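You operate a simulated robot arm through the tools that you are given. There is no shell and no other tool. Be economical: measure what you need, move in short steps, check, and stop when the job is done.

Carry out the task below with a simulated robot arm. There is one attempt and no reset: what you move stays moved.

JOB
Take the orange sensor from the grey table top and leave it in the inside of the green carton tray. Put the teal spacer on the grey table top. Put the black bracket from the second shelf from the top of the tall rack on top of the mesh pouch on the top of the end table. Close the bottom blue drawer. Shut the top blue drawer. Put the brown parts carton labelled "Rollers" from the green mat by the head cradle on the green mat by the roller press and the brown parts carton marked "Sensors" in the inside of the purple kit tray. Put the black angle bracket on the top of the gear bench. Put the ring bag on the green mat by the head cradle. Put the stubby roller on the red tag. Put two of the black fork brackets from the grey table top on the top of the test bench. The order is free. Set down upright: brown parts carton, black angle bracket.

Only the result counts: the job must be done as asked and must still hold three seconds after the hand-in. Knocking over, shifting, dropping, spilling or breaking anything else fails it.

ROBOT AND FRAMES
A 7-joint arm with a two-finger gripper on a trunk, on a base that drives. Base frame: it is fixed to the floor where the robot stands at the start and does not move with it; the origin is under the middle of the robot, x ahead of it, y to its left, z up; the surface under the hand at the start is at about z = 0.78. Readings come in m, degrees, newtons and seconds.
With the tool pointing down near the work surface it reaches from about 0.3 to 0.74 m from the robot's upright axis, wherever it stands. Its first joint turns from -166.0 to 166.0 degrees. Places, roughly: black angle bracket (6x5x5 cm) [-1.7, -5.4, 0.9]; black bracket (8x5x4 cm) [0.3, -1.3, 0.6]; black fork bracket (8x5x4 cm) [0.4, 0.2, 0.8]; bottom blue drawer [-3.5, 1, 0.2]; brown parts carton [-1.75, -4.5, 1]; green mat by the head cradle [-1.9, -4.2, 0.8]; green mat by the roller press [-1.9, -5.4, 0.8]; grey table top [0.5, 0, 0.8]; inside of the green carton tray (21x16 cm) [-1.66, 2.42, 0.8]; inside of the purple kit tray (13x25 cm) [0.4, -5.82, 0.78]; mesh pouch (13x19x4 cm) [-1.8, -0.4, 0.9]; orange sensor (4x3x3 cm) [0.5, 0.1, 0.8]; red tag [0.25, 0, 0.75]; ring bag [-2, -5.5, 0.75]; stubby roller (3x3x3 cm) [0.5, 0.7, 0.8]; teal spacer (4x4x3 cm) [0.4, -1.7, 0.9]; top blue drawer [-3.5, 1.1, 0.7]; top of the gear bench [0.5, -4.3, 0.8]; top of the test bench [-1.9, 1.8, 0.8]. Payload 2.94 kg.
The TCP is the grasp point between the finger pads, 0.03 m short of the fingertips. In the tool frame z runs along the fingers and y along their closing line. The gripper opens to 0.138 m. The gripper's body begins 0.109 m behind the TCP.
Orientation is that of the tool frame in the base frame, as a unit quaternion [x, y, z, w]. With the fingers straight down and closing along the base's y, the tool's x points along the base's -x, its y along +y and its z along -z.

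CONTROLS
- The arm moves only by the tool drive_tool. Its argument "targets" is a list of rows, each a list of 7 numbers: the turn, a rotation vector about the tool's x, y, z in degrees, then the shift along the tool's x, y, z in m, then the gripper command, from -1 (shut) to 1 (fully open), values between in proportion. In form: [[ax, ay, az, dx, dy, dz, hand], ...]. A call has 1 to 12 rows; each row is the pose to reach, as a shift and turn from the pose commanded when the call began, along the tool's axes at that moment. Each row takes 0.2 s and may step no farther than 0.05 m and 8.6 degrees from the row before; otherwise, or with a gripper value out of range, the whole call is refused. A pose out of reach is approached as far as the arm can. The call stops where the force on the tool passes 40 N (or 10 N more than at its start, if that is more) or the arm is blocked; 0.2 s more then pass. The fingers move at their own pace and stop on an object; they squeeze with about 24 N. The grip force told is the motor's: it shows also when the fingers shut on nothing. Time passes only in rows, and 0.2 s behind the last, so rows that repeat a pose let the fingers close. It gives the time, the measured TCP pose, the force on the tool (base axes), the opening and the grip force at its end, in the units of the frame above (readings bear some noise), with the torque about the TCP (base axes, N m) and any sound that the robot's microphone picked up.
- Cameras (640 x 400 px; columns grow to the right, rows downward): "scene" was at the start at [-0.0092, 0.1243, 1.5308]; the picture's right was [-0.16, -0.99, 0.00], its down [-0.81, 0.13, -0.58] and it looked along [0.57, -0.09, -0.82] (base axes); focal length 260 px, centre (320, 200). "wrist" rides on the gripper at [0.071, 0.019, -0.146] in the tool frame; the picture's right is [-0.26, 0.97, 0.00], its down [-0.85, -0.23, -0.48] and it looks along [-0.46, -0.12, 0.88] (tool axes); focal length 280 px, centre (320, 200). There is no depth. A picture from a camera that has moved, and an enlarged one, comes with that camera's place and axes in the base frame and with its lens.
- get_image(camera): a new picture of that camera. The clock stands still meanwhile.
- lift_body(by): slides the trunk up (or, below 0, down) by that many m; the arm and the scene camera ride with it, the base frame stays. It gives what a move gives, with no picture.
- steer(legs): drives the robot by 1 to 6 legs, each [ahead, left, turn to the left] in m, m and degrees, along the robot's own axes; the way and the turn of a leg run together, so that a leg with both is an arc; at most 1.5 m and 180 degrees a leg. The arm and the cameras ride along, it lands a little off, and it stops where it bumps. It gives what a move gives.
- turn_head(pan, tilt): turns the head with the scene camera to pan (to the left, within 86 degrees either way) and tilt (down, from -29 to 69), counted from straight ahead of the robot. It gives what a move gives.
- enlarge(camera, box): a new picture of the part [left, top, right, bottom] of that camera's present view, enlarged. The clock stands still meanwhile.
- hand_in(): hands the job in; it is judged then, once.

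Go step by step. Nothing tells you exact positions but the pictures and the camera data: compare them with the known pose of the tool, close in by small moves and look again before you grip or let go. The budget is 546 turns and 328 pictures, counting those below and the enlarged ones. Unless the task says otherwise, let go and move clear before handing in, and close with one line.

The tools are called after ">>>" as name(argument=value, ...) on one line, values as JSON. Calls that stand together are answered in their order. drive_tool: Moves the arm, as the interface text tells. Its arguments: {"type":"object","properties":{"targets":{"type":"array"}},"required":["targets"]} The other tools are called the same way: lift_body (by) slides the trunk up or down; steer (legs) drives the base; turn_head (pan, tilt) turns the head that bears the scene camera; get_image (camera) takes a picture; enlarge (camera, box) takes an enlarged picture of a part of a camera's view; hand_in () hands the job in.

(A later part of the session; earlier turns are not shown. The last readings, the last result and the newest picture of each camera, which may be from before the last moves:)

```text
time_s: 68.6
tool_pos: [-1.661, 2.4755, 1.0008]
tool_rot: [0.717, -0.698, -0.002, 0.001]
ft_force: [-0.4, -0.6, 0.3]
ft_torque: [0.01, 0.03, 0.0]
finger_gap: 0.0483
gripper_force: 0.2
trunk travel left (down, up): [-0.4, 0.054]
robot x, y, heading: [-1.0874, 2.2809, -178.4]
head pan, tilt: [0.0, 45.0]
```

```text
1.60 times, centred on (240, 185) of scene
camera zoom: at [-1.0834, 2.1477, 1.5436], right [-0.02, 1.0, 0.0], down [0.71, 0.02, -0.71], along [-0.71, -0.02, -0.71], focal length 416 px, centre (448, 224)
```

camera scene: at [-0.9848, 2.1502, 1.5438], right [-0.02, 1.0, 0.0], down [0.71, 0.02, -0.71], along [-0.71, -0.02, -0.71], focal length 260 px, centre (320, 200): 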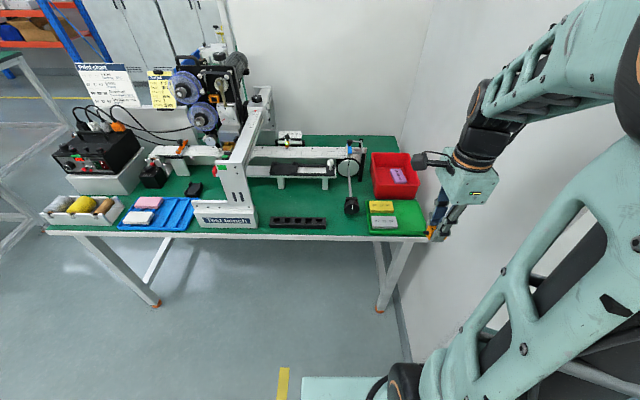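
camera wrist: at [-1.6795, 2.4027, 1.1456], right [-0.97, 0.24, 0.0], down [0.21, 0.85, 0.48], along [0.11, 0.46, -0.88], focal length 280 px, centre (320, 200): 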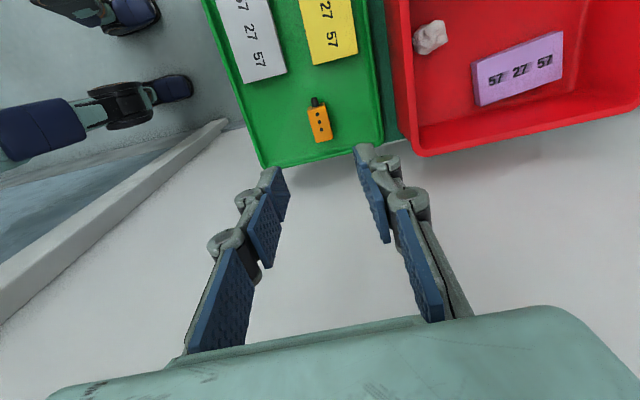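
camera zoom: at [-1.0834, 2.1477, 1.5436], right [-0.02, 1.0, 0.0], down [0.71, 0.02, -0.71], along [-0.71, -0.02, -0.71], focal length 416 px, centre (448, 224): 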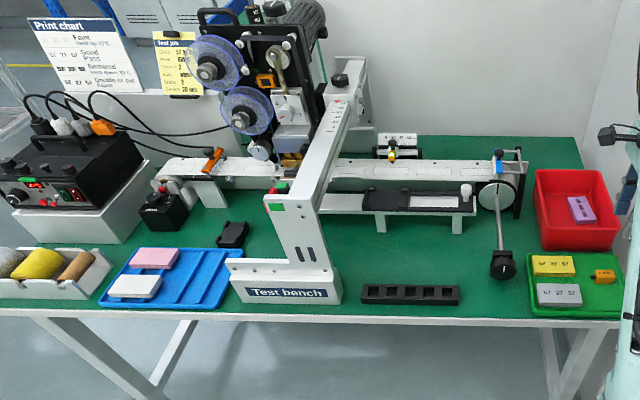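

Sensor is inside the tray. I've found free room on the bench around (-1.725, 1.95–2.1) for the brackets. Tucking the arm and returning to the grey table.

>>> drive_tool(targets=[[0, 0, 0, 0.01, -0.04, -0.03, 0], [0, 0, 0, 0.03, -0.08, -0.06, 0.5], [0, 0, 0, 0.05, -0.12, -0.09, 0.5], [0, 0, 0, 0.07, -0.16, -0.1, 0.5], [0, 0, 0, 0.09, -0.2, -0.1, 0.5]])

>>> steer(legs=[[-0.3, 0, -1.6], [0, 1.0, 0], [0, 1.0, 0], [0, 0, 180], [0.7, 0, 0]])

>>> get_image(camera="wrist")

```text
refused: row 1 steps farther than a row can; nothing moved
```

```text
time_s: 99.0
tool_pos: [0.5138, 0.1967, 0.9995]
tool_rot: [0.676, 0.737, 0.001, 0.003]
ft_force: [0.2, -0.6, 0.6]
ft_torque: [-0.02, 0.01, -0.01]
finger_gap: 0.0484
gripper_force: 0.0
trunk travel left (down, up): [-0.4, 0.054]
robot x, y, heading: [-0.0749, 0.359, 4.7]
head pan, tilt: [0.0, 45.0]
```

```text
291 pictures are left
camera wrist: at [0.525, 0.2696, 1.1451], right [0.98, -0.18, 0.0], down [-0.16, -0.86, 0.48], along [-0.08, -0.47, -0.88], focal length 280 px, centre (320, 200)
```

wrist: 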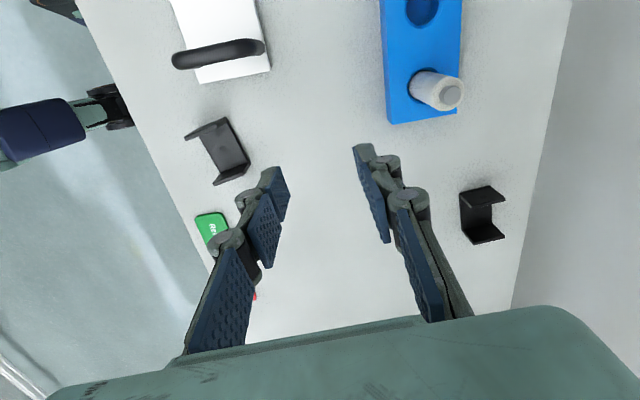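

>>> enlarge(camera="wrist", box=[160, 90, 280, 210])

>>> enlarge(camera="wrist", box=[430, 160, 550, 260])

```text
3.33 times, centred on (220, 150) of wrist
camera zoom: at [0.525, 0.2696, 1.1451], right [0.98, -0.18, 0.0], down [-0.16, -0.86, 0.48], along [-0.08, -0.47, -0.88], focal length 935 px, centre (653, 367)
```

zoom: 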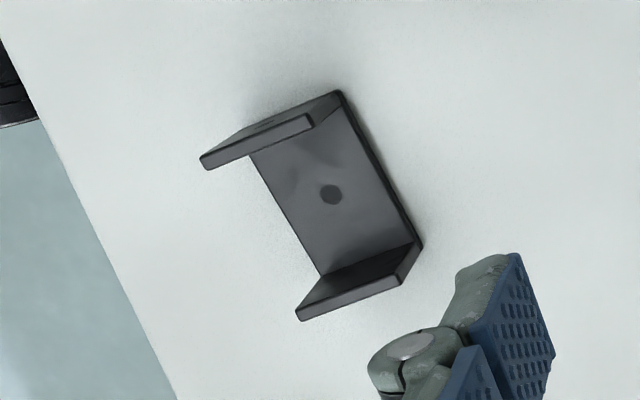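

```text
4.00 times, centred on (490, 210) of wrist
camera zoom: at [0.525, 0.2696, 1.1451], right [0.98, -0.18, 0.0], down [-0.16, -0.86, 0.48], along [-0.08, -0.47, -0.88], focal length 1122 px, centre (-360, 160)
```

zoom: 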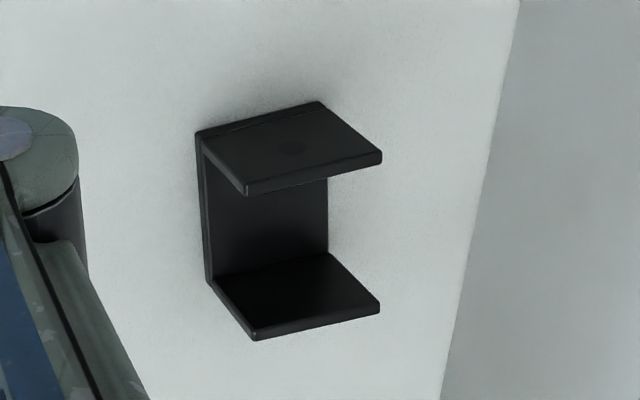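

Bracket A lies with its plate down, centred near (0.382, 0.177), long axis about 10° off y. I'll turn the hand to close along it.

>>> drive_tool(targets=[[0, 0, -8, -0.001, -0.011, -0.02, 0.6], [0, 0, -16, -0.002, -0.022, -0.02, 0.6], [0, 0, -24, -0.003, -0.033, -0.02, 0.6], [0, 0, -32, -0.003, -0.044, -0.02, 0.6], [0, 0, -40, -0.004, -0.055, -0.02, 0.6], [0, 0, -48, -0.004, -0.066, -0.02, 0.6], [0, 0, -56, -0.005, -0.077, -0.02, 0.6], [0, 0, -64, -0.006, -0.09, -0.02, 0.6], [0, 0, -72, -0.007, -0.1, -0.02, 0.6], [0, 0, -80, -0.008, -0.115, -0.01, 0.6], [0, 0, -88, -0.008, -0.125, 0, 0.6], [0, 0, -95, -0.008, -0.133, 0.02, 0.6]])

>>> get_image(camera="wrist")

```text
time_s: 101.6
tool_pos: [0.3808, 0.1774, 0.9804]
tool_rot: [-0.086, 0.996, -0.001, 0.003]
ft_force: [0.4, -0.4, 0.3]
ft_torque: [0.01, -0.02, -0.01]
finger_gap: 0.1104
gripper_force: 0.1
trunk travel left (down, up): [-0.4, 0.054]
robot x, y, heading: [-0.0721, 0.3575, 4.6]
head pan, tilt: [0.0, 45.0]
```

```text
288 pictures are left
camera wrist: at [0.3067, 0.1834, 1.1239], right [0.09, 1.0, 0.0], down [0.87, -0.08, 0.48], along [0.48, -0.04, -0.88], focal length 280 px, centre (320, 200)
```

wrist: 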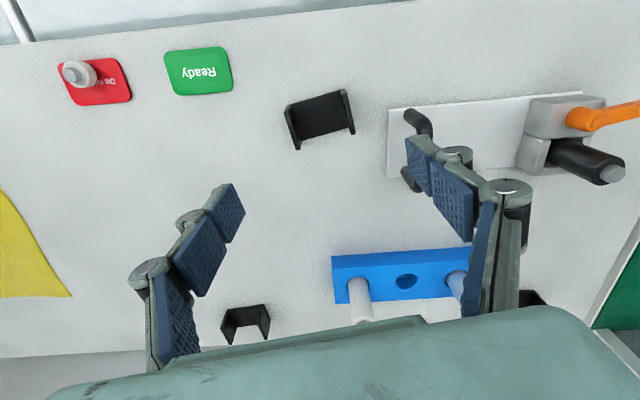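

>>> drive_tool(targets=[[0, 0, 0, 0.002, 0, 0.04, 0.6], [0, 0, 0, 0.002, 0, 0.08, 0.6], [0, 0, 0, 0.002, 0, 0.115, 0.6]])

>>> get_image(camera="wrist")

```text
time_s: 102.4
tool_pos: [0.3802, 0.1784, 0.8654]
tool_rot: [-0.088, 0.996, -0.001, 0.002]
ft_force: [0.3, -0.3, -0.2]
ft_torque: [0.01, 0.01, 0.02]
finger_gap: 0.1106
gripper_force: 0.0
trunk travel left (down, up): [-0.4, 0.054]
robot x, y, heading: [-0.0743, 0.3567, 4.6]
head pan, tilt: [0.0, 45.0]
```

```text
287 pictures are left
camera wrist: at [0.305, 0.185, 1.0087], right [0.09, 1.0, 0.0], down [0.87, -0.08, 0.48], along [0.48, -0.04, -0.88], focal length 280 px, centre (320, 200)
```

wrist: 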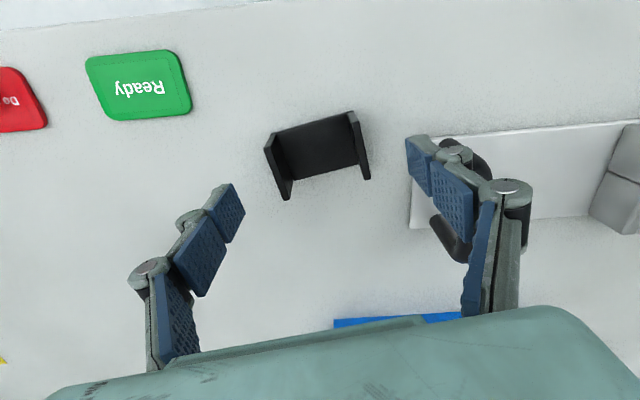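

>>> drive_tool(targets=[[0, 0, 0, 0, 0, 0.01, 0.4], [0, 0, 0, 0, 0, 0.025, 0.38], [0, 0, 0, 0, 0, 0.046, 0.38], [0, 0, 0, 0, 0, 0.046, 0], [0, 0, 0, 0, 0, 0.046, -0.3], [0, 0, 0, 0, 0, 0.046, -0.3]])

>>> get_image(camera="wrist")

```text
time_s: 103.8
tool_pos: [0.3799, 0.1774, 0.8195]
tool_rot: [-0.087, 0.996, -0.001, 0.003]
ft_force: [0.2, 0.0, 0.6]
ft_torque: [-0.04, -0.06, 0.02]
finger_gap: 0.0694
gripper_force: 23.8
trunk travel left (down, up): [-0.4, 0.054]
robot x, y, heading: [-0.0753, 0.3546, 4.6]
head pan, tilt: [0.0, 45.0]
```

```text
286 pictures are left
camera wrist: at [0.3052, 0.1841, 0.9642], right [0.09, 1.0, 0.0], down [0.87, -0.08, 0.48], along [0.48, -0.04, -0.88], focal length 280 px, centre (320, 200)
```

wrist: 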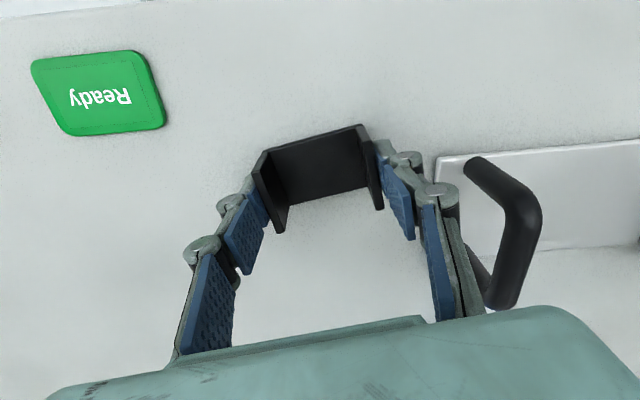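

Bracket held. Lift, then drive back to the test bench.

>>> drive_tool(targets=[[0, 0, 0, 0, 0, -0.02, -0.6], [0, 0, 0, 0, 0, -0.06, -1], [0, 0, 0, 0, 0, -0.1, -1], [0, 0, 0, 0, 0, -0.14, -1], [0, 0, 0, 0.02, 0, -0.18, -1], [0, 0, 0, 0.05, 0, -0.21, -1], [0, 0, 0, 0.08, 0, -0.23, -1]])

>>> get_image(camera="wrist")

>>> steer(legs=[[-0.72, 0, -4.5], [0, 0, 180], [0, -0.85, 0], [0, -0.85, 0], [0.28, 0, 0]])

>>> get_image(camera="wrist")

>>> get_image(camera="scene")

```text
time_s: 105.4
tool_pos: [0.3012, 0.1641, 1.05]
tool_rot: [-0.086, 0.996, -0.001, 0.002]
ft_force: [0.3, 0.0, -2.2]
ft_torque: [0.03, 0.02, 0.03]
finger_gap: 0.0693
gripper_force: 23.7
trunk travel left (down, up): [-0.4, 0.054]
robot x, y, heading: [-0.0768, 0.3572, 4.9]
head pan, tilt: [0.0, 45.0]
```

```text
285 pictures are left
camera wrist: at [0.226, 0.1696, 1.1934], right [0.09, 1.0, 0.0], down [0.87, -0.08, 0.48], along [0.48, -0.04, -0.88], focal length 280 px, centre (320, 200)
```

wrist: 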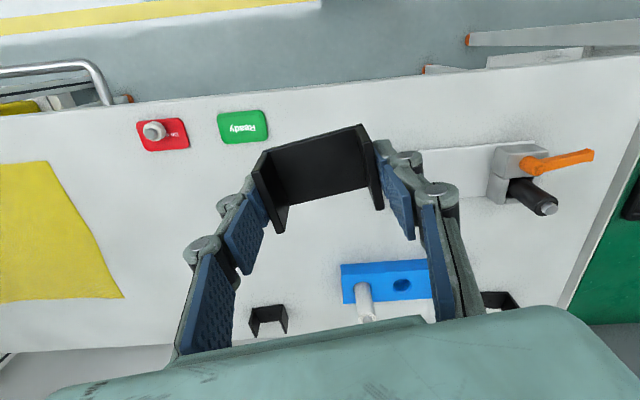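

```text
time_s: 133.1
tool_pos: [-1.5211, 2.2095, 1.0479]
tool_rot: [0.998, 0.066, -0.002, -0.001]
ft_force: [-0.1, -0.2, -1.8]
ft_torque: [0.0, 0.0, 0.02]
finger_gap: 0.0689
gripper_force: 24.3
trunk travel left (down, up): [-0.4, 0.054]
robot x, y, heading: [-1.1522, 2.0032, -177.2]
head pan, tilt: [0.0, 45.0]
```

```text
284 pictures are left
camera wrist: at [-1.4489, 2.2001, 1.1929], right [-0.13, -0.99, 0.0], down [-0.87, 0.12, 0.48], along [-0.48, 0.06, -0.88], focal length 280 px, centre (320, 200)
```

wrist: 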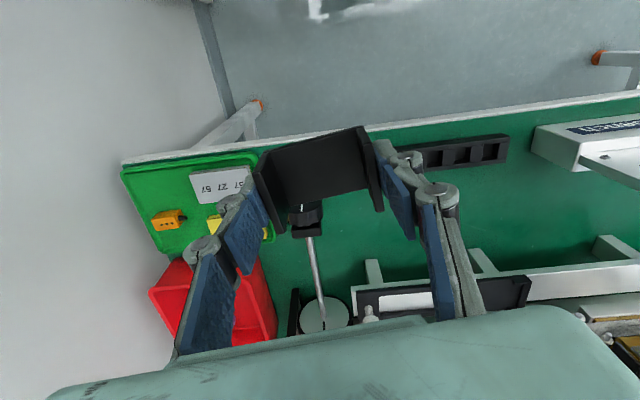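

```text
283 pictures are left
camera scene: at [-1.1504, 1.8675, 1.5437], right [-0.04, 1.0, 0.0], down [0.71, 0.03, -0.71], along [-0.71, -0.03, -0.71], focal length 260 px, centre (320, 200)
```

scene: 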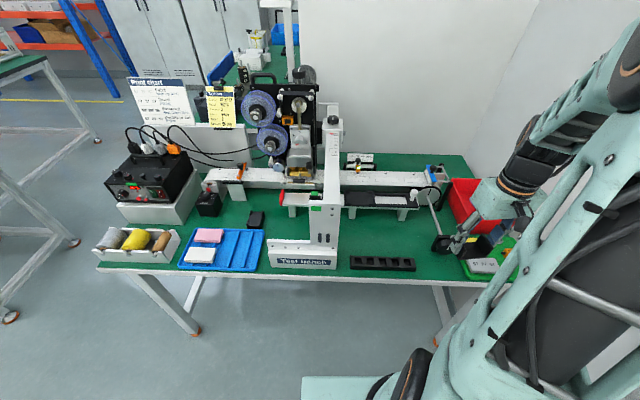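

Free zone is x -1.64…-1.80, y 1.95…2.21. I'll bring the bracket above (-1.715, 2.02), squared up.

>>> drive_tool(targets=[[0, 0, 1.2, -0.036, 0.027, 0, -1], [0, 0, 2.4, -0.072, 0.054, 0, -1], [0, 0, 3.6, -0.108, 0.081, 0, -1], [0, 0, 5, -0.144, 0.108, 0, -1], [0, 0, 6.4, -0.18, 0.135, 0, -1], [0, 0, 7.6, -0.217, 0.162, 0, -1], [0, 0, 7.6, -0.217, 0.162, 0.045, -1], [0, 0, 7.6, -0.217, 0.162, 0.09, -1], [0, 0, 7.6, -0.217, 0.162, 0.13, -1], [0, 0, 7.6, -0.217, 0.162, 0.16, -1]])

>>> get_image(camera="wrist")

>>> get_image(camera="scene")

```text
time_s: 135.3
tool_pos: [-1.7153, 2.0208, 0.8913]
tool_rot: [1.0, 0.0, -0.003, -0.001]
ft_force: [-0.5, 0.6, -2.1]
ft_torque: [-0.01, 0.01, 0.03]
finger_gap: 0.0693
gripper_force: 24.4
trunk travel left (down, up): [-0.4, 0.054]
robot x, y, heading: [-1.1545, 2.0033, -177.7]
head pan, tilt: [0.0, 45.0]
```

```text
282 pictures are left
camera wrist: at [-1.6457, 2.0005, 1.0347], right [-0.26, -0.96, 0.0], down [-0.85, 0.23, 0.48], along [-0.46, 0.13, -0.88], focal length 280 px, centre (320, 200)
```

wrist: 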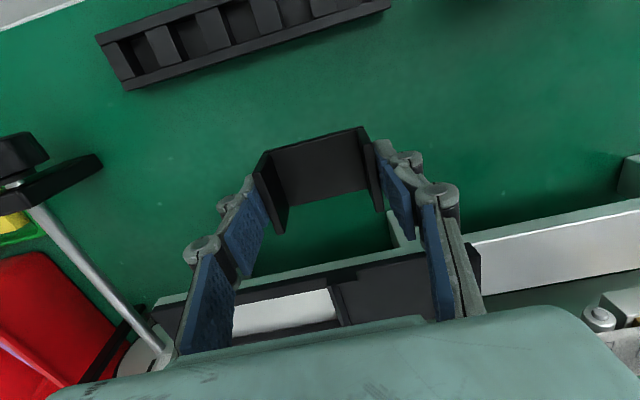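

```text
281 pictures are left
camera scene: at [-1.1503, 1.8675, 1.5438], right [-0.04, 1.0, 0.0], down [0.71, 0.03, -0.71], along [-0.71, -0.03, -0.71], focal length 260 px, centre (320, 200)
```

scene: 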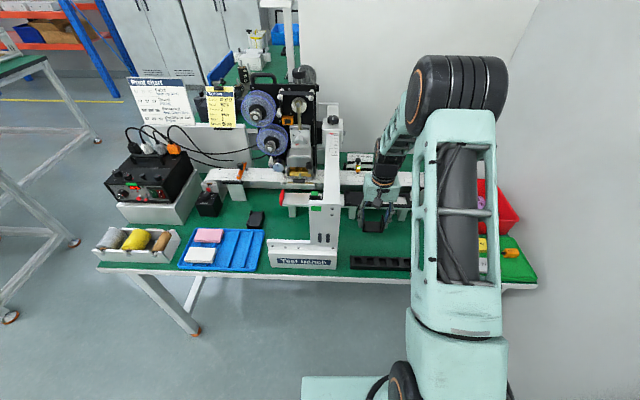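

>>> drive_tool(targets=[[0, 0, 0, 0, 0, 0.04, -1], [0, 0, 0, 0, 0, 0.055, -1], [0, 0, 0, 0, 0, 0.061, -1], [0, 0, 0, 0, 0, 0.065, -1], [0, 0, 0, 0, 0, 0.068, -1], [0, 0, 0, 0, 0, 0.071, -1]])

>>> get_image(camera="wrist")

```text
time_s: 136.7
tool_pos: [-1.7158, 2.0215, 0.8192]
tool_rot: [1.0, 0.001, -0.003, -0.001]
ft_force: [2.7, -0.3, 11.3]
ft_torque: [0.15, -0.28, -0.05]
finger_gap: 0.0693
gripper_force: 23.6
trunk travel left (down, up): [-0.4, 0.054]
robot x, y, heading: [-1.16, 2.0013, -177.4]
head pan, tilt: [0.0, 45.0]
```

```text
280 pictures are left
camera wrist: at [-1.6449, 2.0016, 0.9641], right [-0.26, -0.96, 0.0], down [-0.85, 0.23, 0.48], along [-0.47, 0.13, -0.88], focal length 280 px, centre (320, 200)
```

wrist: 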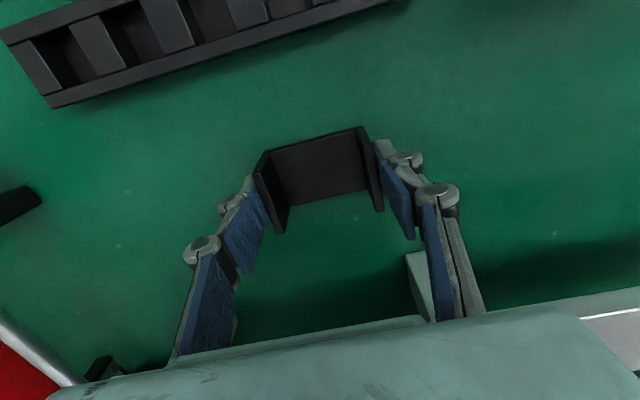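

>>> drive_tool(targets=[[0, 0, 0, 0, 0, 0, 0.15], [0, 0, 0, 0, 0, 0, 0.3], [0, 0, 0, 0, 0, 0, 0.3], [0, 0, 0, 0, 0, -0.04, 0.3], [0, 0, 0, 0, 0, -0.09, 0.3], [0, 0, 0, 0, 0, -0.14, 0.3], [0, 0, 0, 0, 0, -0.185, 0.3], [0, 0, 0, 0, 0, -0.23, 0.3]])

>>> get_image(camera="wrist")

```text
time_s: 138.5
tool_pos: [-1.7139, 2.0214, 1.049]
tool_rot: [1.0, 0.0, -0.002, -0.001]
ft_force: [-0.7, 0.5, -0.6]
ft_torque: [0.0, 0.01, 0.03]
finger_gap: 0.0897
gripper_force: 0.0
trunk travel left (down, up): [-0.4, 0.054]
robot x, y, heading: [-1.151, 2.0002, -177.5]
head pan, tilt: [0.0, 45.0]
```

```text
279 pictures are left
camera wrist: at [-1.6421, 2.0016, 1.1932], right [-0.26, -0.96, 0.0], down [-0.85, 0.23, 0.48], along [-0.46, 0.13, -0.88], focal length 280 px, centre (320, 200)
```

wrist: 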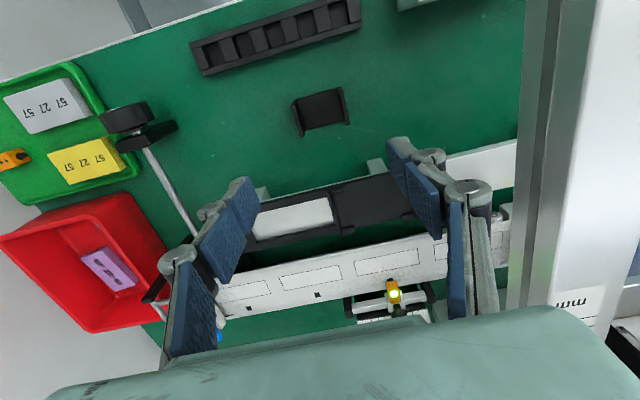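

Bracket 1 placed. Tuck the arm and return for the second bracket.

>>> drive_tool(targets=[[0, 0, 0, 0.045, 0, 0, 0.6], [0, 0, 0, 0.09, 0, 0, 0.6], [0, 0, 0, 0.135, 0, 0, 0.6], [0, 0, 0, 0.18, 0, 0, 0.6]])

>>> steer(legs=[[-0.35, 0, -2.5], [0, 0.9, 0], [0, 0.95, 0], [0, 0, 180], [0.75, 0, 0]])

>>> get_image(camera="wrist")

>>> get_image(camera="scene")

```text
time_s: 139.5
tool_pos: [-1.5339, 2.0223, 1.0462]
tool_rot: [1.0, 0.0, -0.003, -0.001]
ft_force: [0.4, -0.8, 0.5]
ft_torque: [-0.03, 0.02, -0.02]
finger_gap: 0.1105
gripper_force: 0.0
trunk travel left (down, up): [-0.4, 0.054]
robot x, y, heading: [-1.1526, 2.001, -178.0]
head pan, tilt: [0.0, 45.0]
```

```text
time_s: 168.8
tool_pos: [0.3381, 0.1348, 1.0467]
tool_rot: [0.022, 1.0, -0.001, 0.003]
ft_force: [0.0, -0.1, 0.0]
ft_torque: [0.01, 0.05, 0.01]
finger_gap: 0.1106
gripper_force: 0.1
trunk travel left (down, up): [-0.4, 0.054]
robot x, y, heading: [-0.0424, 0.1692, -0.2]
head pan, tilt: [0.0, 45.0]
```

```text
278 pictures are left
camera wrist: at [0.2664, 0.1562, 1.1907], right [0.3, 0.95, 0.0], down [0.84, -0.27, 0.48], along [0.46, -0.15, -0.88], focal length 280 px, centre (320, 200)
```

wrist: 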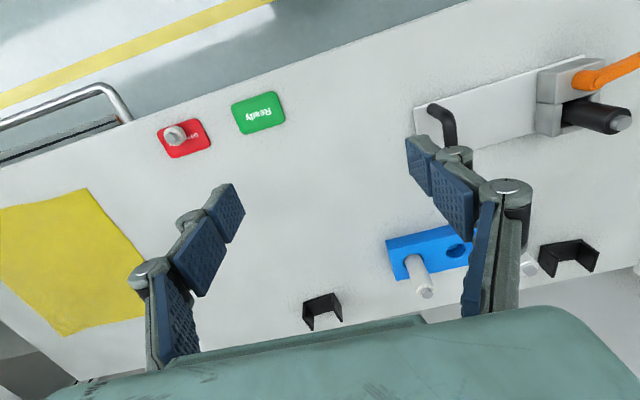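

```text
277 pictures are left
camera scene: at [-0.0409, 0.3063, 1.5437], right [0.0, -1.0, 0.0], down [-0.71, 0.0, -0.71], along [0.71, 0.0, -0.71], focal length 260 px, centre (320, 200)
```

scene: 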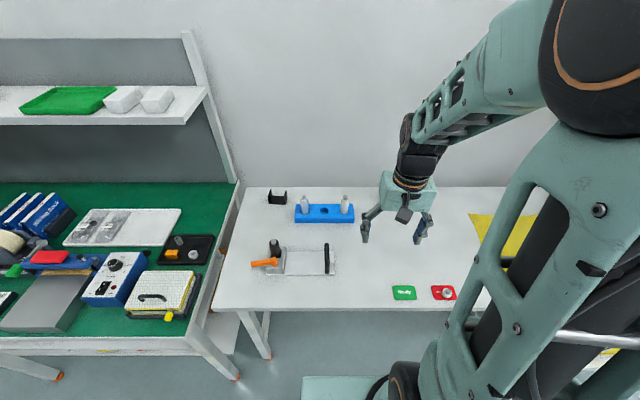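

Bracket B at the back is at about (0.72, 0.015); I'll move 10 cm closer first.

>>> steer(legs=[[0, -0.12, 0], [0.1, 0, 0]])

>>> drive_tool(targets=[[0, 0, -3, -0.045, 0, 0, 0.6], [0, 0, -6, -0.09, 0, 0, 0.6], [0, 0, -9, -0.135, 0, 0, 0.6], [0, 0, -9, -0.18, 0, 0, 0.6], [0, 0, -9, -0.225, 0, 0, 0.6]])

>>> get_image(camera="wrist")

```text
time_s: 171.3
tool_pos: [0.4351, 0.0143, 1.0471]
tool_rot: [0.023, 1.0, 0.0, 0.002]
ft_force: [1.0, 0.3, -0.1]
ft_torque: [-0.02, 0.04, 0.02]
finger_gap: 0.1103
gripper_force: 0.0
trunk travel left (down, up): [-0.4, 0.054]
robot x, y, heading: [0.055, 0.0491, -0.1]
head pan, tilt: [0.0, 45.0]
```

```text
time_s: 172.5
tool_pos: [0.6621, 0.0028, 1.0474]
tool_rot: [-0.057, 0.998, -0.001, 0.001]
ft_force: [0.5, -0.2, -0.9]
ft_torque: [0.0, 0.01, -0.02]
finger_gap: 0.1106
gripper_force: 0.0
trunk travel left (down, up): [-0.4, 0.054]
robot x, y, heading: [0.0583, 0.0486, -0.2]
head pan, tilt: [0.0, 45.0]
```

```text
276 pictures are left
camera wrist: at [0.5881, 0.0134, 1.1919], right [0.15, 0.99, 0.0], down [0.87, -0.13, 0.48], along [0.47, -0.07, -0.88], focal length 280 px, centre (320, 200)
```

wrist: 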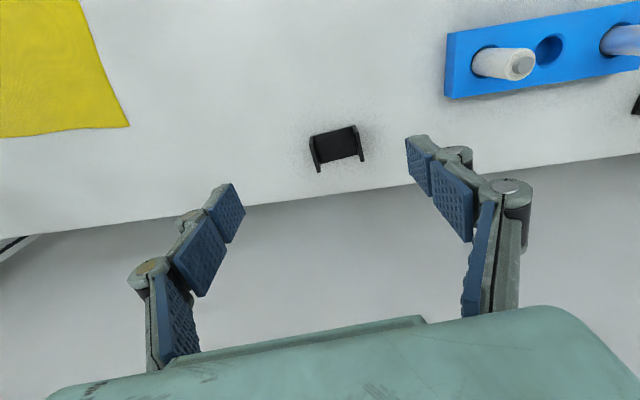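

>>> drive_tool(targets=[[0, 0, 0, -0.03, 0.005, 0.03, 0.5], [0, 0, 0, -0.051, 0.009, 0.07, 0.5], [0, 0, 0, -0.051, 0.009, 0.115, 0.5], [0, 0, 0, -0.051, 0.009, 0.16, 0.5], [0, 0, 0, -0.051, 0.009, 0.185, 0.5]])

>>> get_image(camera="wrist")

```text
time_s: 173.7
tool_pos: [0.7117, 0.0173, 0.8624]
tool_rot: [-0.055, 0.998, -0.001, 0.002]
ft_force: [0.2, -0.3, -0.3]
ft_torque: [-0.02, -0.01, 0.02]
finger_gap: 0.1034
gripper_force: 0.1
trunk travel left (down, up): [-0.4, 0.054]
robot x, y, heading: [0.0557, 0.0489, -0.1]
head pan, tilt: [0.0, 45.0]
```

```text
275 pictures are left
camera wrist: at [0.6378, 0.0281, 1.0065], right [0.15, 0.99, 0.0], down [0.87, -0.13, 0.48], along [0.47, -0.07, -0.88], focal length 280 px, centre (320, 200)
```

wrist: 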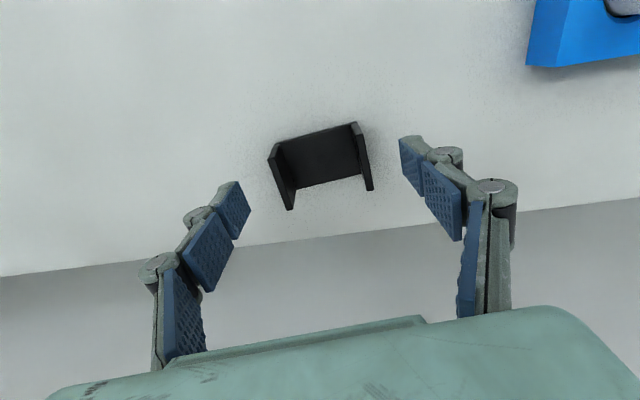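

>>> drive_tool(targets=[[0, 0, 0, 0, 0, 0.02, 0.4], [0, 0, 0, 0, 0, 0.035, 0.4], [0, 0, 0, 0, 0, 0.043, 0.3], [0, 0, 0, 0, 0, 0.043, 0], [0, 0, 0, 0, 0, 0.043, -0.3], [0, 0, 0, 0, 0, 0.043, -1], [0, 0, 0, 0, 0, 0.01, -1], [0, 0, 0, 0, 0, -0.03, -1], [0, 0, 0, 0, 0, -0.075, -1], [0, 0, 0, 0.02, 0, -0.12, -1], [0, 0, 0, 0.05, 0, -0.15, -1], [0, 0, 0, 0.08, 0, -0.18, -1]])

>>> get_image(camera="wrist")

```text
time_s: 176.3
tool_pos: [0.6311, 0.0109, 1.0442]
tool_rot: [-0.056, 0.998, -0.001, 0.003]
ft_force: [0.6, 0.8, -2.1]
ft_torque: [0.0, 0.0, 0.0]
finger_gap: 0.0694
gripper_force: 23.7
trunk travel left (down, up): [-0.4, 0.054]
robot x, y, heading: [0.0561, 0.0488, -0.2]
head pan, tilt: [0.0, 45.0]
```

```text
274 pictures are left
camera wrist: at [0.5568, 0.0216, 1.1886], right [0.15, 0.99, 0.0], down [0.87, -0.13, 0.48], along [0.47, -0.07, -0.88], focal length 280 px, centre (320, 200)
```

wrist: 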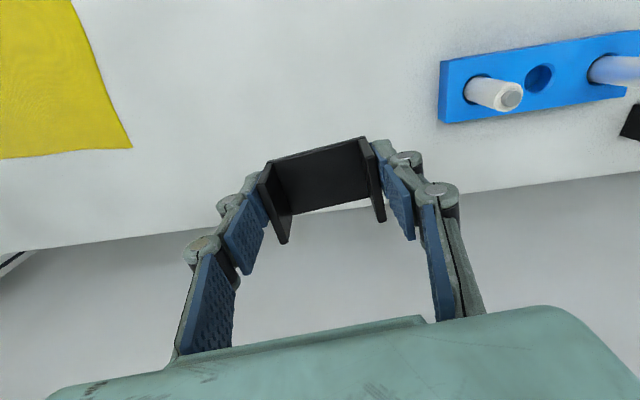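

>>> drive_tool(targets=[[0, 0, 0, 0.045, 0, 0, -1], [0, 0, 0, 0.09, 0, 0, -1], [0, 0, 0, 0.135, 0, 0, -1], [0, 0, 0, 0.18, 0, 0, -1], [0, 0, 0, 0.22, 0, 0, -1]])

>>> steer(legs=[[-0.86, 0, 0], [0, 0, 180], [0, -1.0, 0], [0, -1.0, 0], [0.35, 0, 0]])

>>> get_image(camera="wrist")

```text
time_s: 177.5
tool_pos: [0.4116, -0.0138, 1.0423]
tool_rot: [-0.056, 0.998, -0.001, 0.002]
ft_force: [0.0, 0.1, -1.8]
ft_torque: [-0.05, 0.01, -0.02]
finger_gap: 0.0695
gripper_force: 24.3
trunk travel left (down, up): [-0.4, 0.054]
robot x, y, heading: [0.0553, 0.0498, -0.4]
head pan, tilt: [0.0, 45.0]
```

```text
time_s: 208.8
tool_pos: [-1.5387, 2.1187, 1.0416]
tool_rot: [0.998, 0.067, -0.002, -0.001]
ft_force: [0.9, 0.3, -2.1]
ft_torque: [-0.03, -0.03, 0.03]
finger_gap: 0.0693
gripper_force: 23.9
trunk travel left (down, up): [-0.4, 0.054]
robot x, y, heading: [-1.1816, 2.0617, -178.8]
head pan, tilt: [0.0, 45.0]
```

```text
273 pictures are left
camera wrist: at [-1.4654, 2.1089, 1.1859], right [-0.13, -0.99, 0.0], down [-0.87, 0.12, 0.48], along [-0.48, 0.06, -0.88], focal length 280 px, centre (320, 200)
```

wrist: 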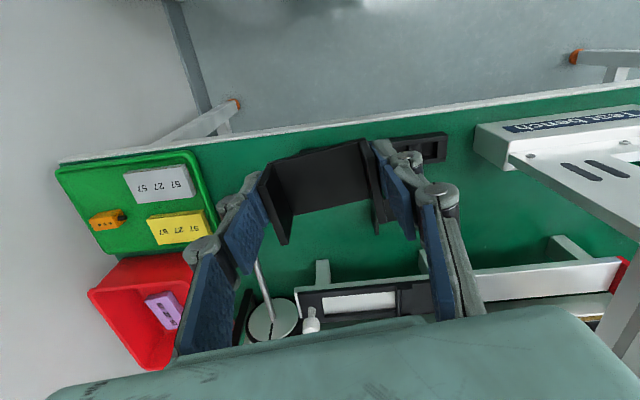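

>>> drive_tool(targets=[[0, 0, 2, -0.043, -0.012, 0, -1], [0, 0, 4, -0.086, -0.024, 0, -1], [0, 0, 6, -0.129, -0.036, 0, -1], [0, 0, 7.7, -0.171, -0.049, 0, -1], [0, 0, 7.7, -0.171, -0.049, 0.045, -1], [0, 0, 7.7, -0.171, -0.049, 0.09, -1], [0, 0, 7.7, -0.171, -0.049, 0.13, -1]])

>>> get_image(camera="wrist")

```text
time_s: 210.4
tool_pos: [-1.713, 2.1468, 0.913]
tool_rot: [1.0, -0.001, -0.002, 0.0]
ft_force: [-0.4, -0.2, -1.5]
ft_torque: [-0.02, -0.02, 0.02]
finger_gap: 0.0694
gripper_force: 24.1
trunk travel left (down, up): [-0.4, 0.054]
robot x, y, heading: [-1.1808, 2.0622, -179.2]
head pan, tilt: [0.0, 45.0]
```

```text
272 pictures are left
camera wrist: at [-1.6423, 2.127, 1.0575], right [-0.26, -0.96, 0.0], down [-0.85, 0.23, 0.48], along [-0.46, 0.13, -0.88], focal length 280 px, centre (320, 200)
```

wrist: 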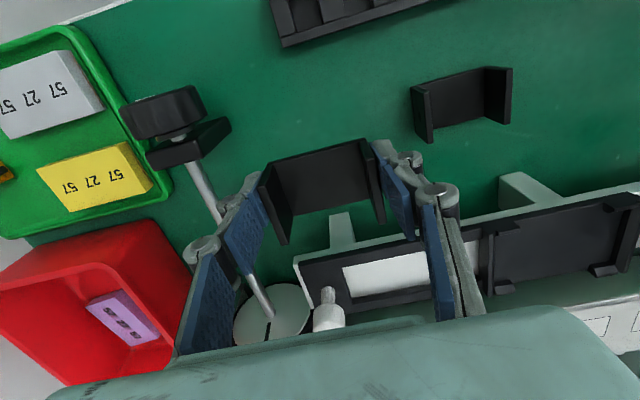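

>>> drive_tool(targets=[[0, 0, 0, 0, 0.017, 0.02, -1], [0, 0, 0, 0, 0.017, 0.055, -1], [0, 0, 0, 0, 0.017, 0.078, -1], [0, 0, 0, 0, 0.017, 0.086, -1], [0, 0, 0, 0, 0.017, 0.09, -1], [0, 0, 0, 0, 0.017, 0.093, -1]])

>>> get_image(camera="wrist")

```text
time_s: 211.8
tool_pos: [-1.7126, 2.1281, 0.82]
tool_rot: [1.0, -0.002, -0.003, -0.001]
ft_force: [0.8, 0.1, -1.3]
ft_torque: [0.02, -0.03, -0.01]
finger_gap: 0.0693
gripper_force: 24.1
trunk travel left (down, up): [-0.4, 0.054]
robot x, y, heading: [-1.1802, 2.0613, -179.0]
head pan, tilt: [0.0, 45.0]
```

```text
271 pictures are left
camera wrist: at [-1.6427, 2.1089, 0.9634], right [-0.26, -0.96, 0.0], down [-0.85, 0.23, 0.48], along [-0.46, 0.13, -0.88], focal length 280 px, centre (320, 200)
```

wrist: 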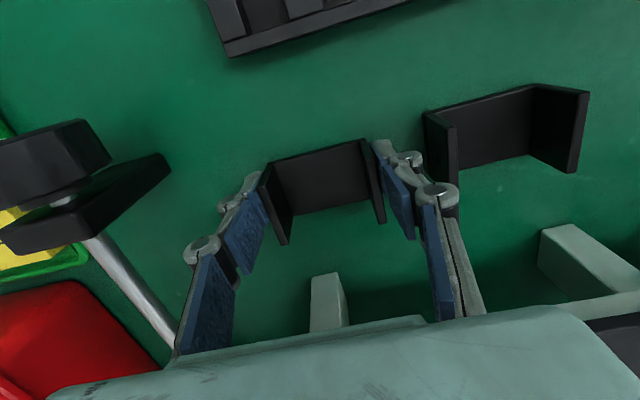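

>>> drive_tool(targets=[[0, 0, 0, 0, 0, 0.002, -1], [0, 0, 0, 0, 0, 0.004, -1], [0, 0, 0, 0, 0, 0.004, 0.1], [0, 0, 0, 0, 0, 0.004, 0.16], [0, 0, 0, 0, 0, 0.004, 0.16], [0, 0, 0, 0, 0, -0.04, 0.16], [0, 0, 0, 0, 0, -0.09, 0.16], [0, 0, 0, 0, 0, -0.14, 0.16], [0, 0, 0, 0, 0, -0.185, 0.16], [0, 0, 0, 0, 0, -0.23, 0.16]])

>>> get_image(camera="wrist")

```text
time_s: 214.0
tool_pos: [-1.7126, 2.1286, 1.0491]
tool_rot: [1.0, -0.001, -0.003, -0.001]
ft_force: [-0.4, 0.2, 0.5]
ft_torque: [-0.01, 0.01, 0.02]
finger_gap: 0.0799
gripper_force: 0.1
trunk travel left (down, up): [-0.4, 0.054]
robot x, y, heading: [-1.177, 2.0598, -179.4]
head pan, tilt: [0.0, 45.0]
```

```text
270 pictures are left
camera wrist: at [-1.6435, 2.109, 1.1932], right [-0.26, -0.96, 0.0], down [-0.85, 0.23, 0.48], along [-0.46, 0.13, -0.88], focal length 280 px, centre (320, 200)
```

wrist: 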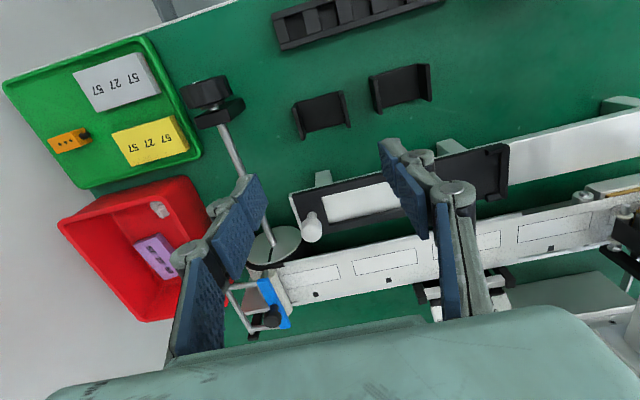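

Both brackets are on the test bench. Next, the drawers: tuck the arm, drive down the aisle and look.

>>> drive_tool(targets=[[0, 0, 0, 0.045, 0, 0, 0], [0, 0, 0, 0.09, 0, 0, -0.5], [0, 0, 0, 0.135, 0, 0, -1], [0, 0, 0, 0.18, 0, 0, -1]])

>>> steer(legs=[[-0.3, 0, 0], [0, 0.75, 0], [0, 0.72, 0]])

>>> turn_head(pan=0, tilt=30)

>>> get_image(camera="scene")

```text
time_s: 215.0
tool_pos: [-1.5327, 2.1276, 1.0481]
tool_rot: [1.0, -0.001, -0.002, -0.001]
ft_force: [-0.6, 0.1, 0.9]
ft_torque: [-0.02, 0.02, 0.0]
finger_gap: 0.0001
gripper_force: 24.3
trunk travel left (down, up): [-0.4, 0.054]
robot x, y, heading: [-1.1802, 2.0629, -179.0]
head pan, tilt: [0.0, 45.0]
```

```text
time_s: 230.1
tool_pos: [-1.2137, 0.6607, 1.0464]
tool_rot: [1.0, -0.006, -0.003, -0.001]
ft_force: [0.1, 0.2, -0.1]
ft_torque: [0.0, -0.01, 0.03]
finger_gap: 0.0
gripper_force: 24.1
trunk travel left (down, up): [-0.4, 0.054]
robot x, y, heading: [-0.8576, 0.5898, -179.6]
head pan, tilt: [0.0, 45.0]
```

```text
time_s: 230.8
tool_pos: [-1.2132, 0.6608, 1.0459]
tool_rot: [1.0, -0.006, -0.002, -0.001]
ft_force: [1.0, -0.5, -0.8]
ft_torque: [0.0, -0.05, 0.0]
finger_gap: 0.0
gripper_force: 24.1
trunk travel left (down, up): [-0.4, 0.054]
robot x, y, heading: [-0.8558, 0.5911, -179.7]
head pan, tilt: [0.0, 30.0]
```

```text
269 pictures are left
camera scene: at [-0.8699, 0.4576, 1.5663], right [-0.01, 1.0, 0.0], down [0.5, 0.0, -0.87], along [-0.87, -0.01, -0.5], focal length 260 px, centre (320, 200)
```

scene: 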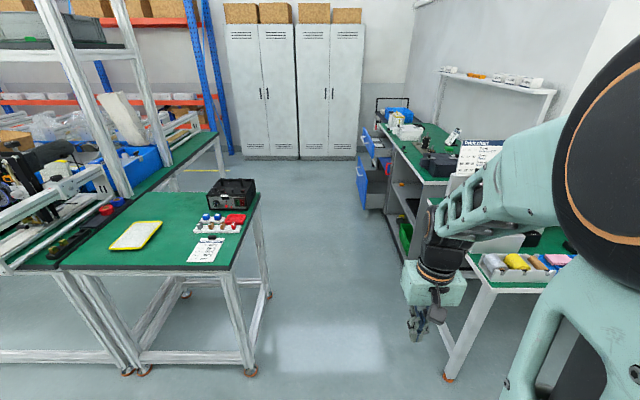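

>>> steer(legs=[[1.4, 0, 0]])

>>> turn_head(pan=-15, tilt=40)

>>> get_image(camera="scene")

```text
time_s: 237.7
tool_pos: [-2.6016, 0.6451, 1.0462]
tool_rot: [1.0, -0.003, -0.002, -0.001]
ft_force: [0.4, 0.4, -0.1]
ft_torque: [0.0, 0.02, -0.01]
finger_gap: 0.0
gripper_force: 24.1
trunk travel left (down, up): [-0.4, 0.054]
robot x, y, heading: [-2.2443, 0.5784, -179.2]
head pan, tilt: [0.0, 30.0]
```

```text
time_s: 238.5
tool_pos: [-2.6017, 0.6447, 1.0471]
tool_rot: [1.0, -0.004, -0.003, -0.001]
ft_force: [-0.4, -0.1, -1.1]
ft_torque: [-0.02, -0.02, -0.02]
finger_gap: 0.0
gripper_force: 24.2
trunk travel left (down, up): [-0.4, 0.054]
robot x, y, heading: [-2.2475, 0.5789, -179.1]
head pan, tilt: [-15.0, 40.0]
```

```text
268 pictures are left
camera scene: at [-2.2486, 0.4653, 1.551], right [0.25, 0.97, 0.0], down [0.62, -0.16, -0.77], along [-0.74, 0.19, -0.64], focal length 260 px, centre (320, 200)
```

scene: 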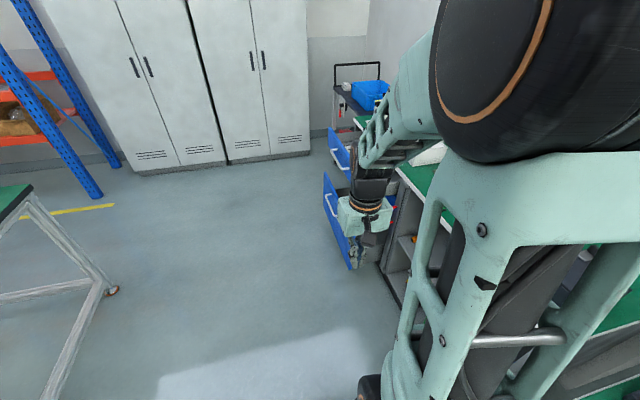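

>>> steer(legs=[[0.5, 0, 0], [0.75, 0.28, 0], [0, 0, -90]])

>>> turn_head(pan=0, tilt=50)

>>> get_image(camera="scene")

>>> get_image(camera="wrist")

```text
time_s: 249.2
tool_pos: [-3.4399, 0.643, 1.0467]
tool_rot: [-0.705, 0.709, 0.001, 0.001]
ft_force: [0.3, -0.1, -0.6]
ft_torque: [0.03, -0.01, 0.0]
finger_gap: 0.0
gripper_force: 24.0
trunk travel left (down, up): [-0.4, 0.054]
robot x, y, heading: [-3.5063, 0.2906, 90.8]
head pan, tilt: [-15.0, 40.0]
```

```text
time_s: 250.0
tool_pos: [-3.4401, 0.6423, 1.0472]
tool_rot: [-0.705, 0.709, 0.002, 0.002]
ft_force: [0.6, -1.0, 0.9]
ft_torque: [0.04, -0.03, 0.04]
finger_gap: 0.0
gripper_force: 23.8
trunk travel left (down, up): [-0.4, 0.054]
robot x, y, heading: [-3.5083, 0.2885, 91.0]
head pan, tilt: [0.0, 50.0]
```

```text
267 pictures are left
camera scene: at [-3.6429, 0.2844, 1.5368], right [1.0, 0.01, 0.0], down [0.01, -0.77, -0.64], along [-0.01, 0.64, -0.77], focal length 260 px, centre (320, 200)
```

scene: 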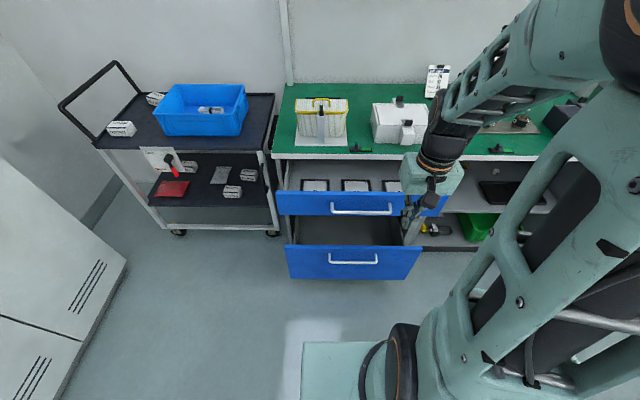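

```text
266 pictures are left
camera wrist: at [-3.4611, 0.5709, 1.191], right [-0.96, 0.27, 0.0], down [0.23, 0.85, 0.48], along [0.13, 0.46, -0.88], focal length 280 px, centre (320, 200)
```

wrist: 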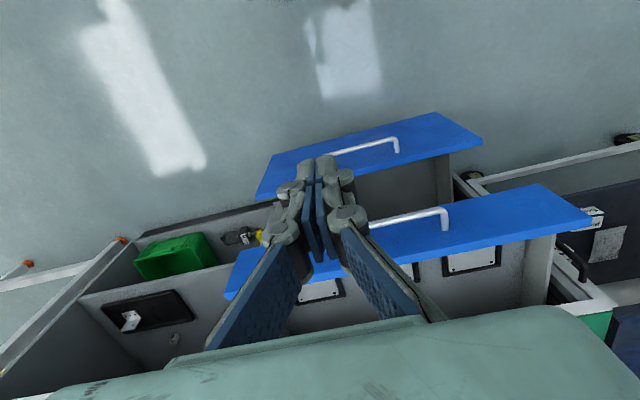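

Top drawer handle is at about (-3.48, 0.93, 0.71), bottom at about (-3.5, 0.87, 0.36). I'll move in a little and line up closed fingers in front of the top handle.

>>> steer(legs=[[0.12, 0, -0.8]])

>>> drive_tool(targets=[[0, 0, 0, -0.01, 0.04, 0.02, -1], [0, 0, 0, -0.02, 0.044, 0.06, -1], [0, 0, 0, -0.03, 0.044, 0.1, -1], [0, 0, 0, -0.04, 0.044, 0.145, -1], [0, 0, 0, -0.04, 0.044, 0.19, -1], [0, 0, 0, -0.04, 0.044, 0.235, -1]])

>>> get_image(camera="wrist")

>>> get_image(camera="scene")

```text
time_s: 251.2
tool_pos: [-3.4374, 0.7614, 1.0461]
tool_rot: [-0.701, 0.713, 0.0, 0.002]
ft_force: [0.5, 1.3, -0.2]
ft_torque: [-0.04, 0.01, -0.01]
finger_gap: 0.0
gripper_force: 23.9
trunk travel left (down, up): [-0.4, 0.054]
robot x, y, heading: [-3.5093, 0.4085, 90.3]
head pan, tilt: [0.0, 50.0]
```

```text
time_s: 252.6
tool_pos: [-3.4794, 0.8039, 0.8134]
tool_rot: [-0.701, 0.713, 0.001, 0.003]
ft_force: [0.6, -0.4, 0.4]
ft_torque: [0.01, -0.02, -0.02]
finger_gap: 0.0
gripper_force: 24.3
trunk travel left (down, up): [-0.4, 0.054]
robot x, y, heading: [-3.5082, 0.408, 90.1]
head pan, tilt: [0.0, 50.0]
```

```text
265 pictures are left
camera wrist: at [-3.5007, 0.7325, 0.9574], right [-0.96, 0.28, 0.0], down [0.24, 0.84, 0.48], along [0.13, 0.46, -0.88], focal length 280 px, centre (320, 200)
```

wrist: 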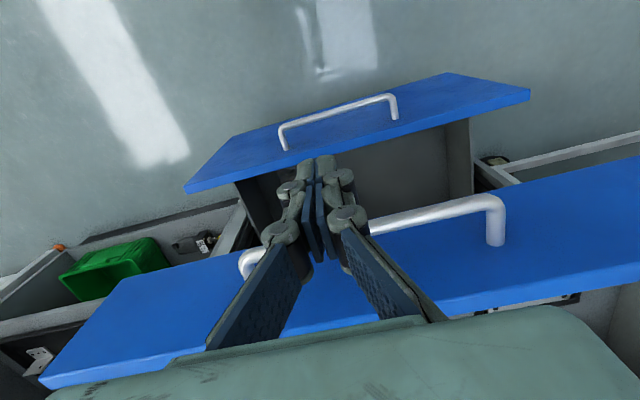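

```text
264 pictures are left
camera scene: at [-3.6439, 0.4057, 1.5369], right [1.0, 0.0, 0.0], down [0.0, -0.77, -0.64], along [0.0, 0.64, -0.77], focal length 260 px, centre (320, 200)
```

scene: 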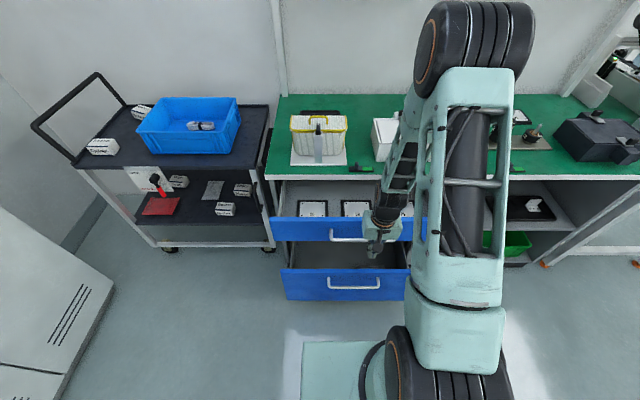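

>>> drive_tool(targets=[[0, 0, 0, 0, 0.01, 0.045, -1], [0, 0, 0, 0, 0.015, 0.09, -1], [0, 0, 0, -0.03, 0.015, 0.092, -1], [0, 0, 0, -0.06, 0.015, 0.092, -1], [0, 0, 0, -0.08, 0.015, 0.092, -1], [0, 0, 0, -0.1, 0.015, 0.092, -1], [0, 0, 0, -0.12, 0.015, 0.092, -1], [0, 0, 0, -0.14, 0.015, 0.092, -1], [0, 0, 0, -0.16, 0.015, 0.092, -1], [0, 0, 0, -0.18, 0.015, 0.092, -1]])

>>> get_image(camera="wrist")

>>> get_image(camera="scene")

```text
time_s: 254.8
tool_pos: [-3.4906, 0.984, 0.721]
tool_rot: [-0.701, 0.713, 0.002, 0.003]
ft_force: [-0.5, 0.0, -0.8]
ft_torque: [0.0, 0.0, 0.01]
finger_gap: 0.0001
gripper_force: 28.3
trunk travel left (down, up): [-0.4, 0.054]
robot x, y, heading: [-3.5103, 0.4099, 90.1]
head pan, tilt: [0.0, 50.0]
```

```text
263 pictures are left
camera wrist: at [-3.5126, 0.9123, 0.8661], right [-0.96, 0.28, 0.0], down [0.24, 0.84, 0.48], along [0.13, 0.46, -0.88], focal length 280 px, centre (320, 200)
```

wrist: 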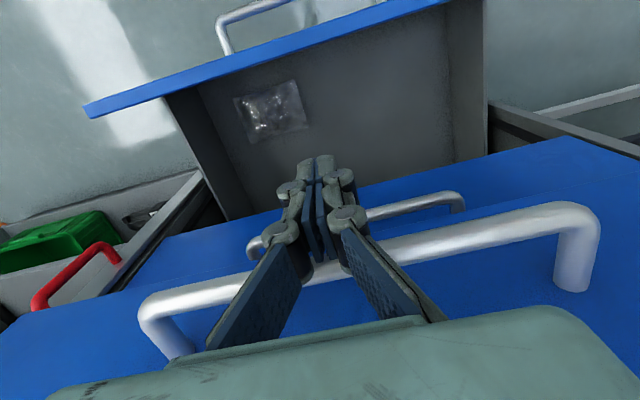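

```text
262 pictures are left
camera scene: at [-3.6439, 0.4057, 1.5368], right [1.0, 0.0, 0.0], down [0.0, -0.77, -0.64], along [0.0, 0.64, -0.77], focal length 260 px, centre (320, 200)
```

scene: 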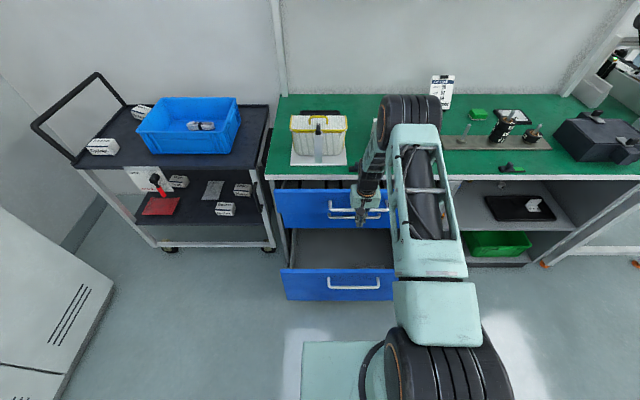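

>>> drive_tool(targets=[[0, 0, 0, -0.02, 0, 0, -1], [0, 0, 0, -0.04, 0, 0, -1], [0, 0, 0, -0.06, 0, 0, -1], [0, 0, 0, -0.08, 0, 0, -1], [0, 0, 0, -0.1, 0, 0, -1], [0, 0, 0, -0.12, 0, 0, -1], [0, 0, 0, -0.14, 0, 0, -1]])

>>> get_image(camera="wrist")

>>> get_image(camera="scene")

```text
time_s: 255.8
tool_pos: [-3.4893, 1.0542, 0.7206]
tool_rot: [-0.702, 0.712, -0.007, -0.005]
ft_force: [0.3, -14.4, 10.2]
ft_torque: [2.29, 0.16, 0.23]
finger_gap: 0.0001
gripper_force: 28.6
trunk travel left (down, up): [-0.4, 0.054]
robot x, y, heading: [-3.5099, 0.4088, 90.2]
head pan, tilt: [0.0, 50.0]
stopped in row 5: the force on the tool passed its limit at 57 N (the readings are from after the stop); the commanded pose is now the measured one
```

```text
261 pictures are left
camera wrist: at [-3.5116, 0.9848, 0.8652], right [-0.96, 0.28, -0.01], down [0.24, 0.85, 0.46], along [0.13, 0.44, -0.89], focal length 280 px, centre (320, 200)
```

wrist: 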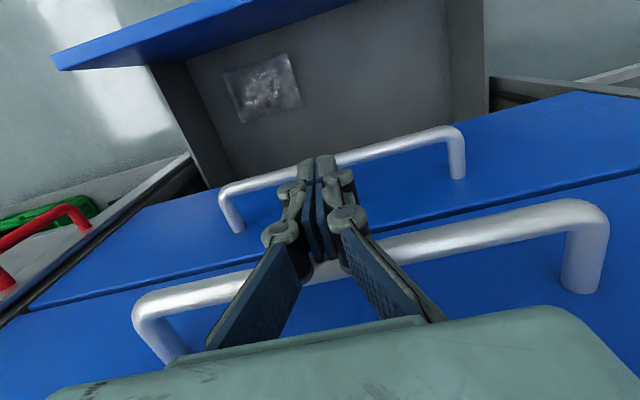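

```text
260 pictures are left
camera scene: at [-3.644, 0.4017, 1.5371], right [1.0, 0.0, 0.0], down [0.0, -0.76, -0.64], along [0.0, 0.64, -0.76], focal length 260 px, centre (320, 200)
```

scene: 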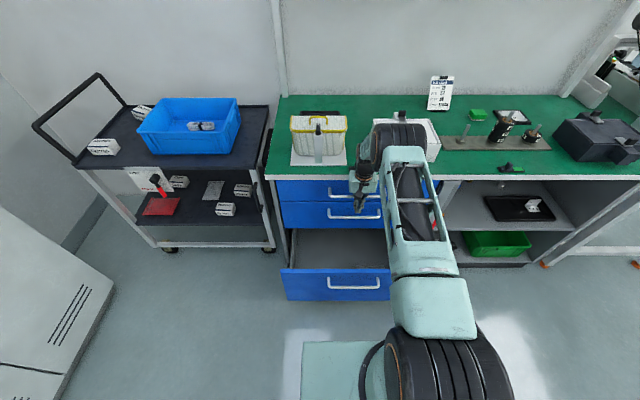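

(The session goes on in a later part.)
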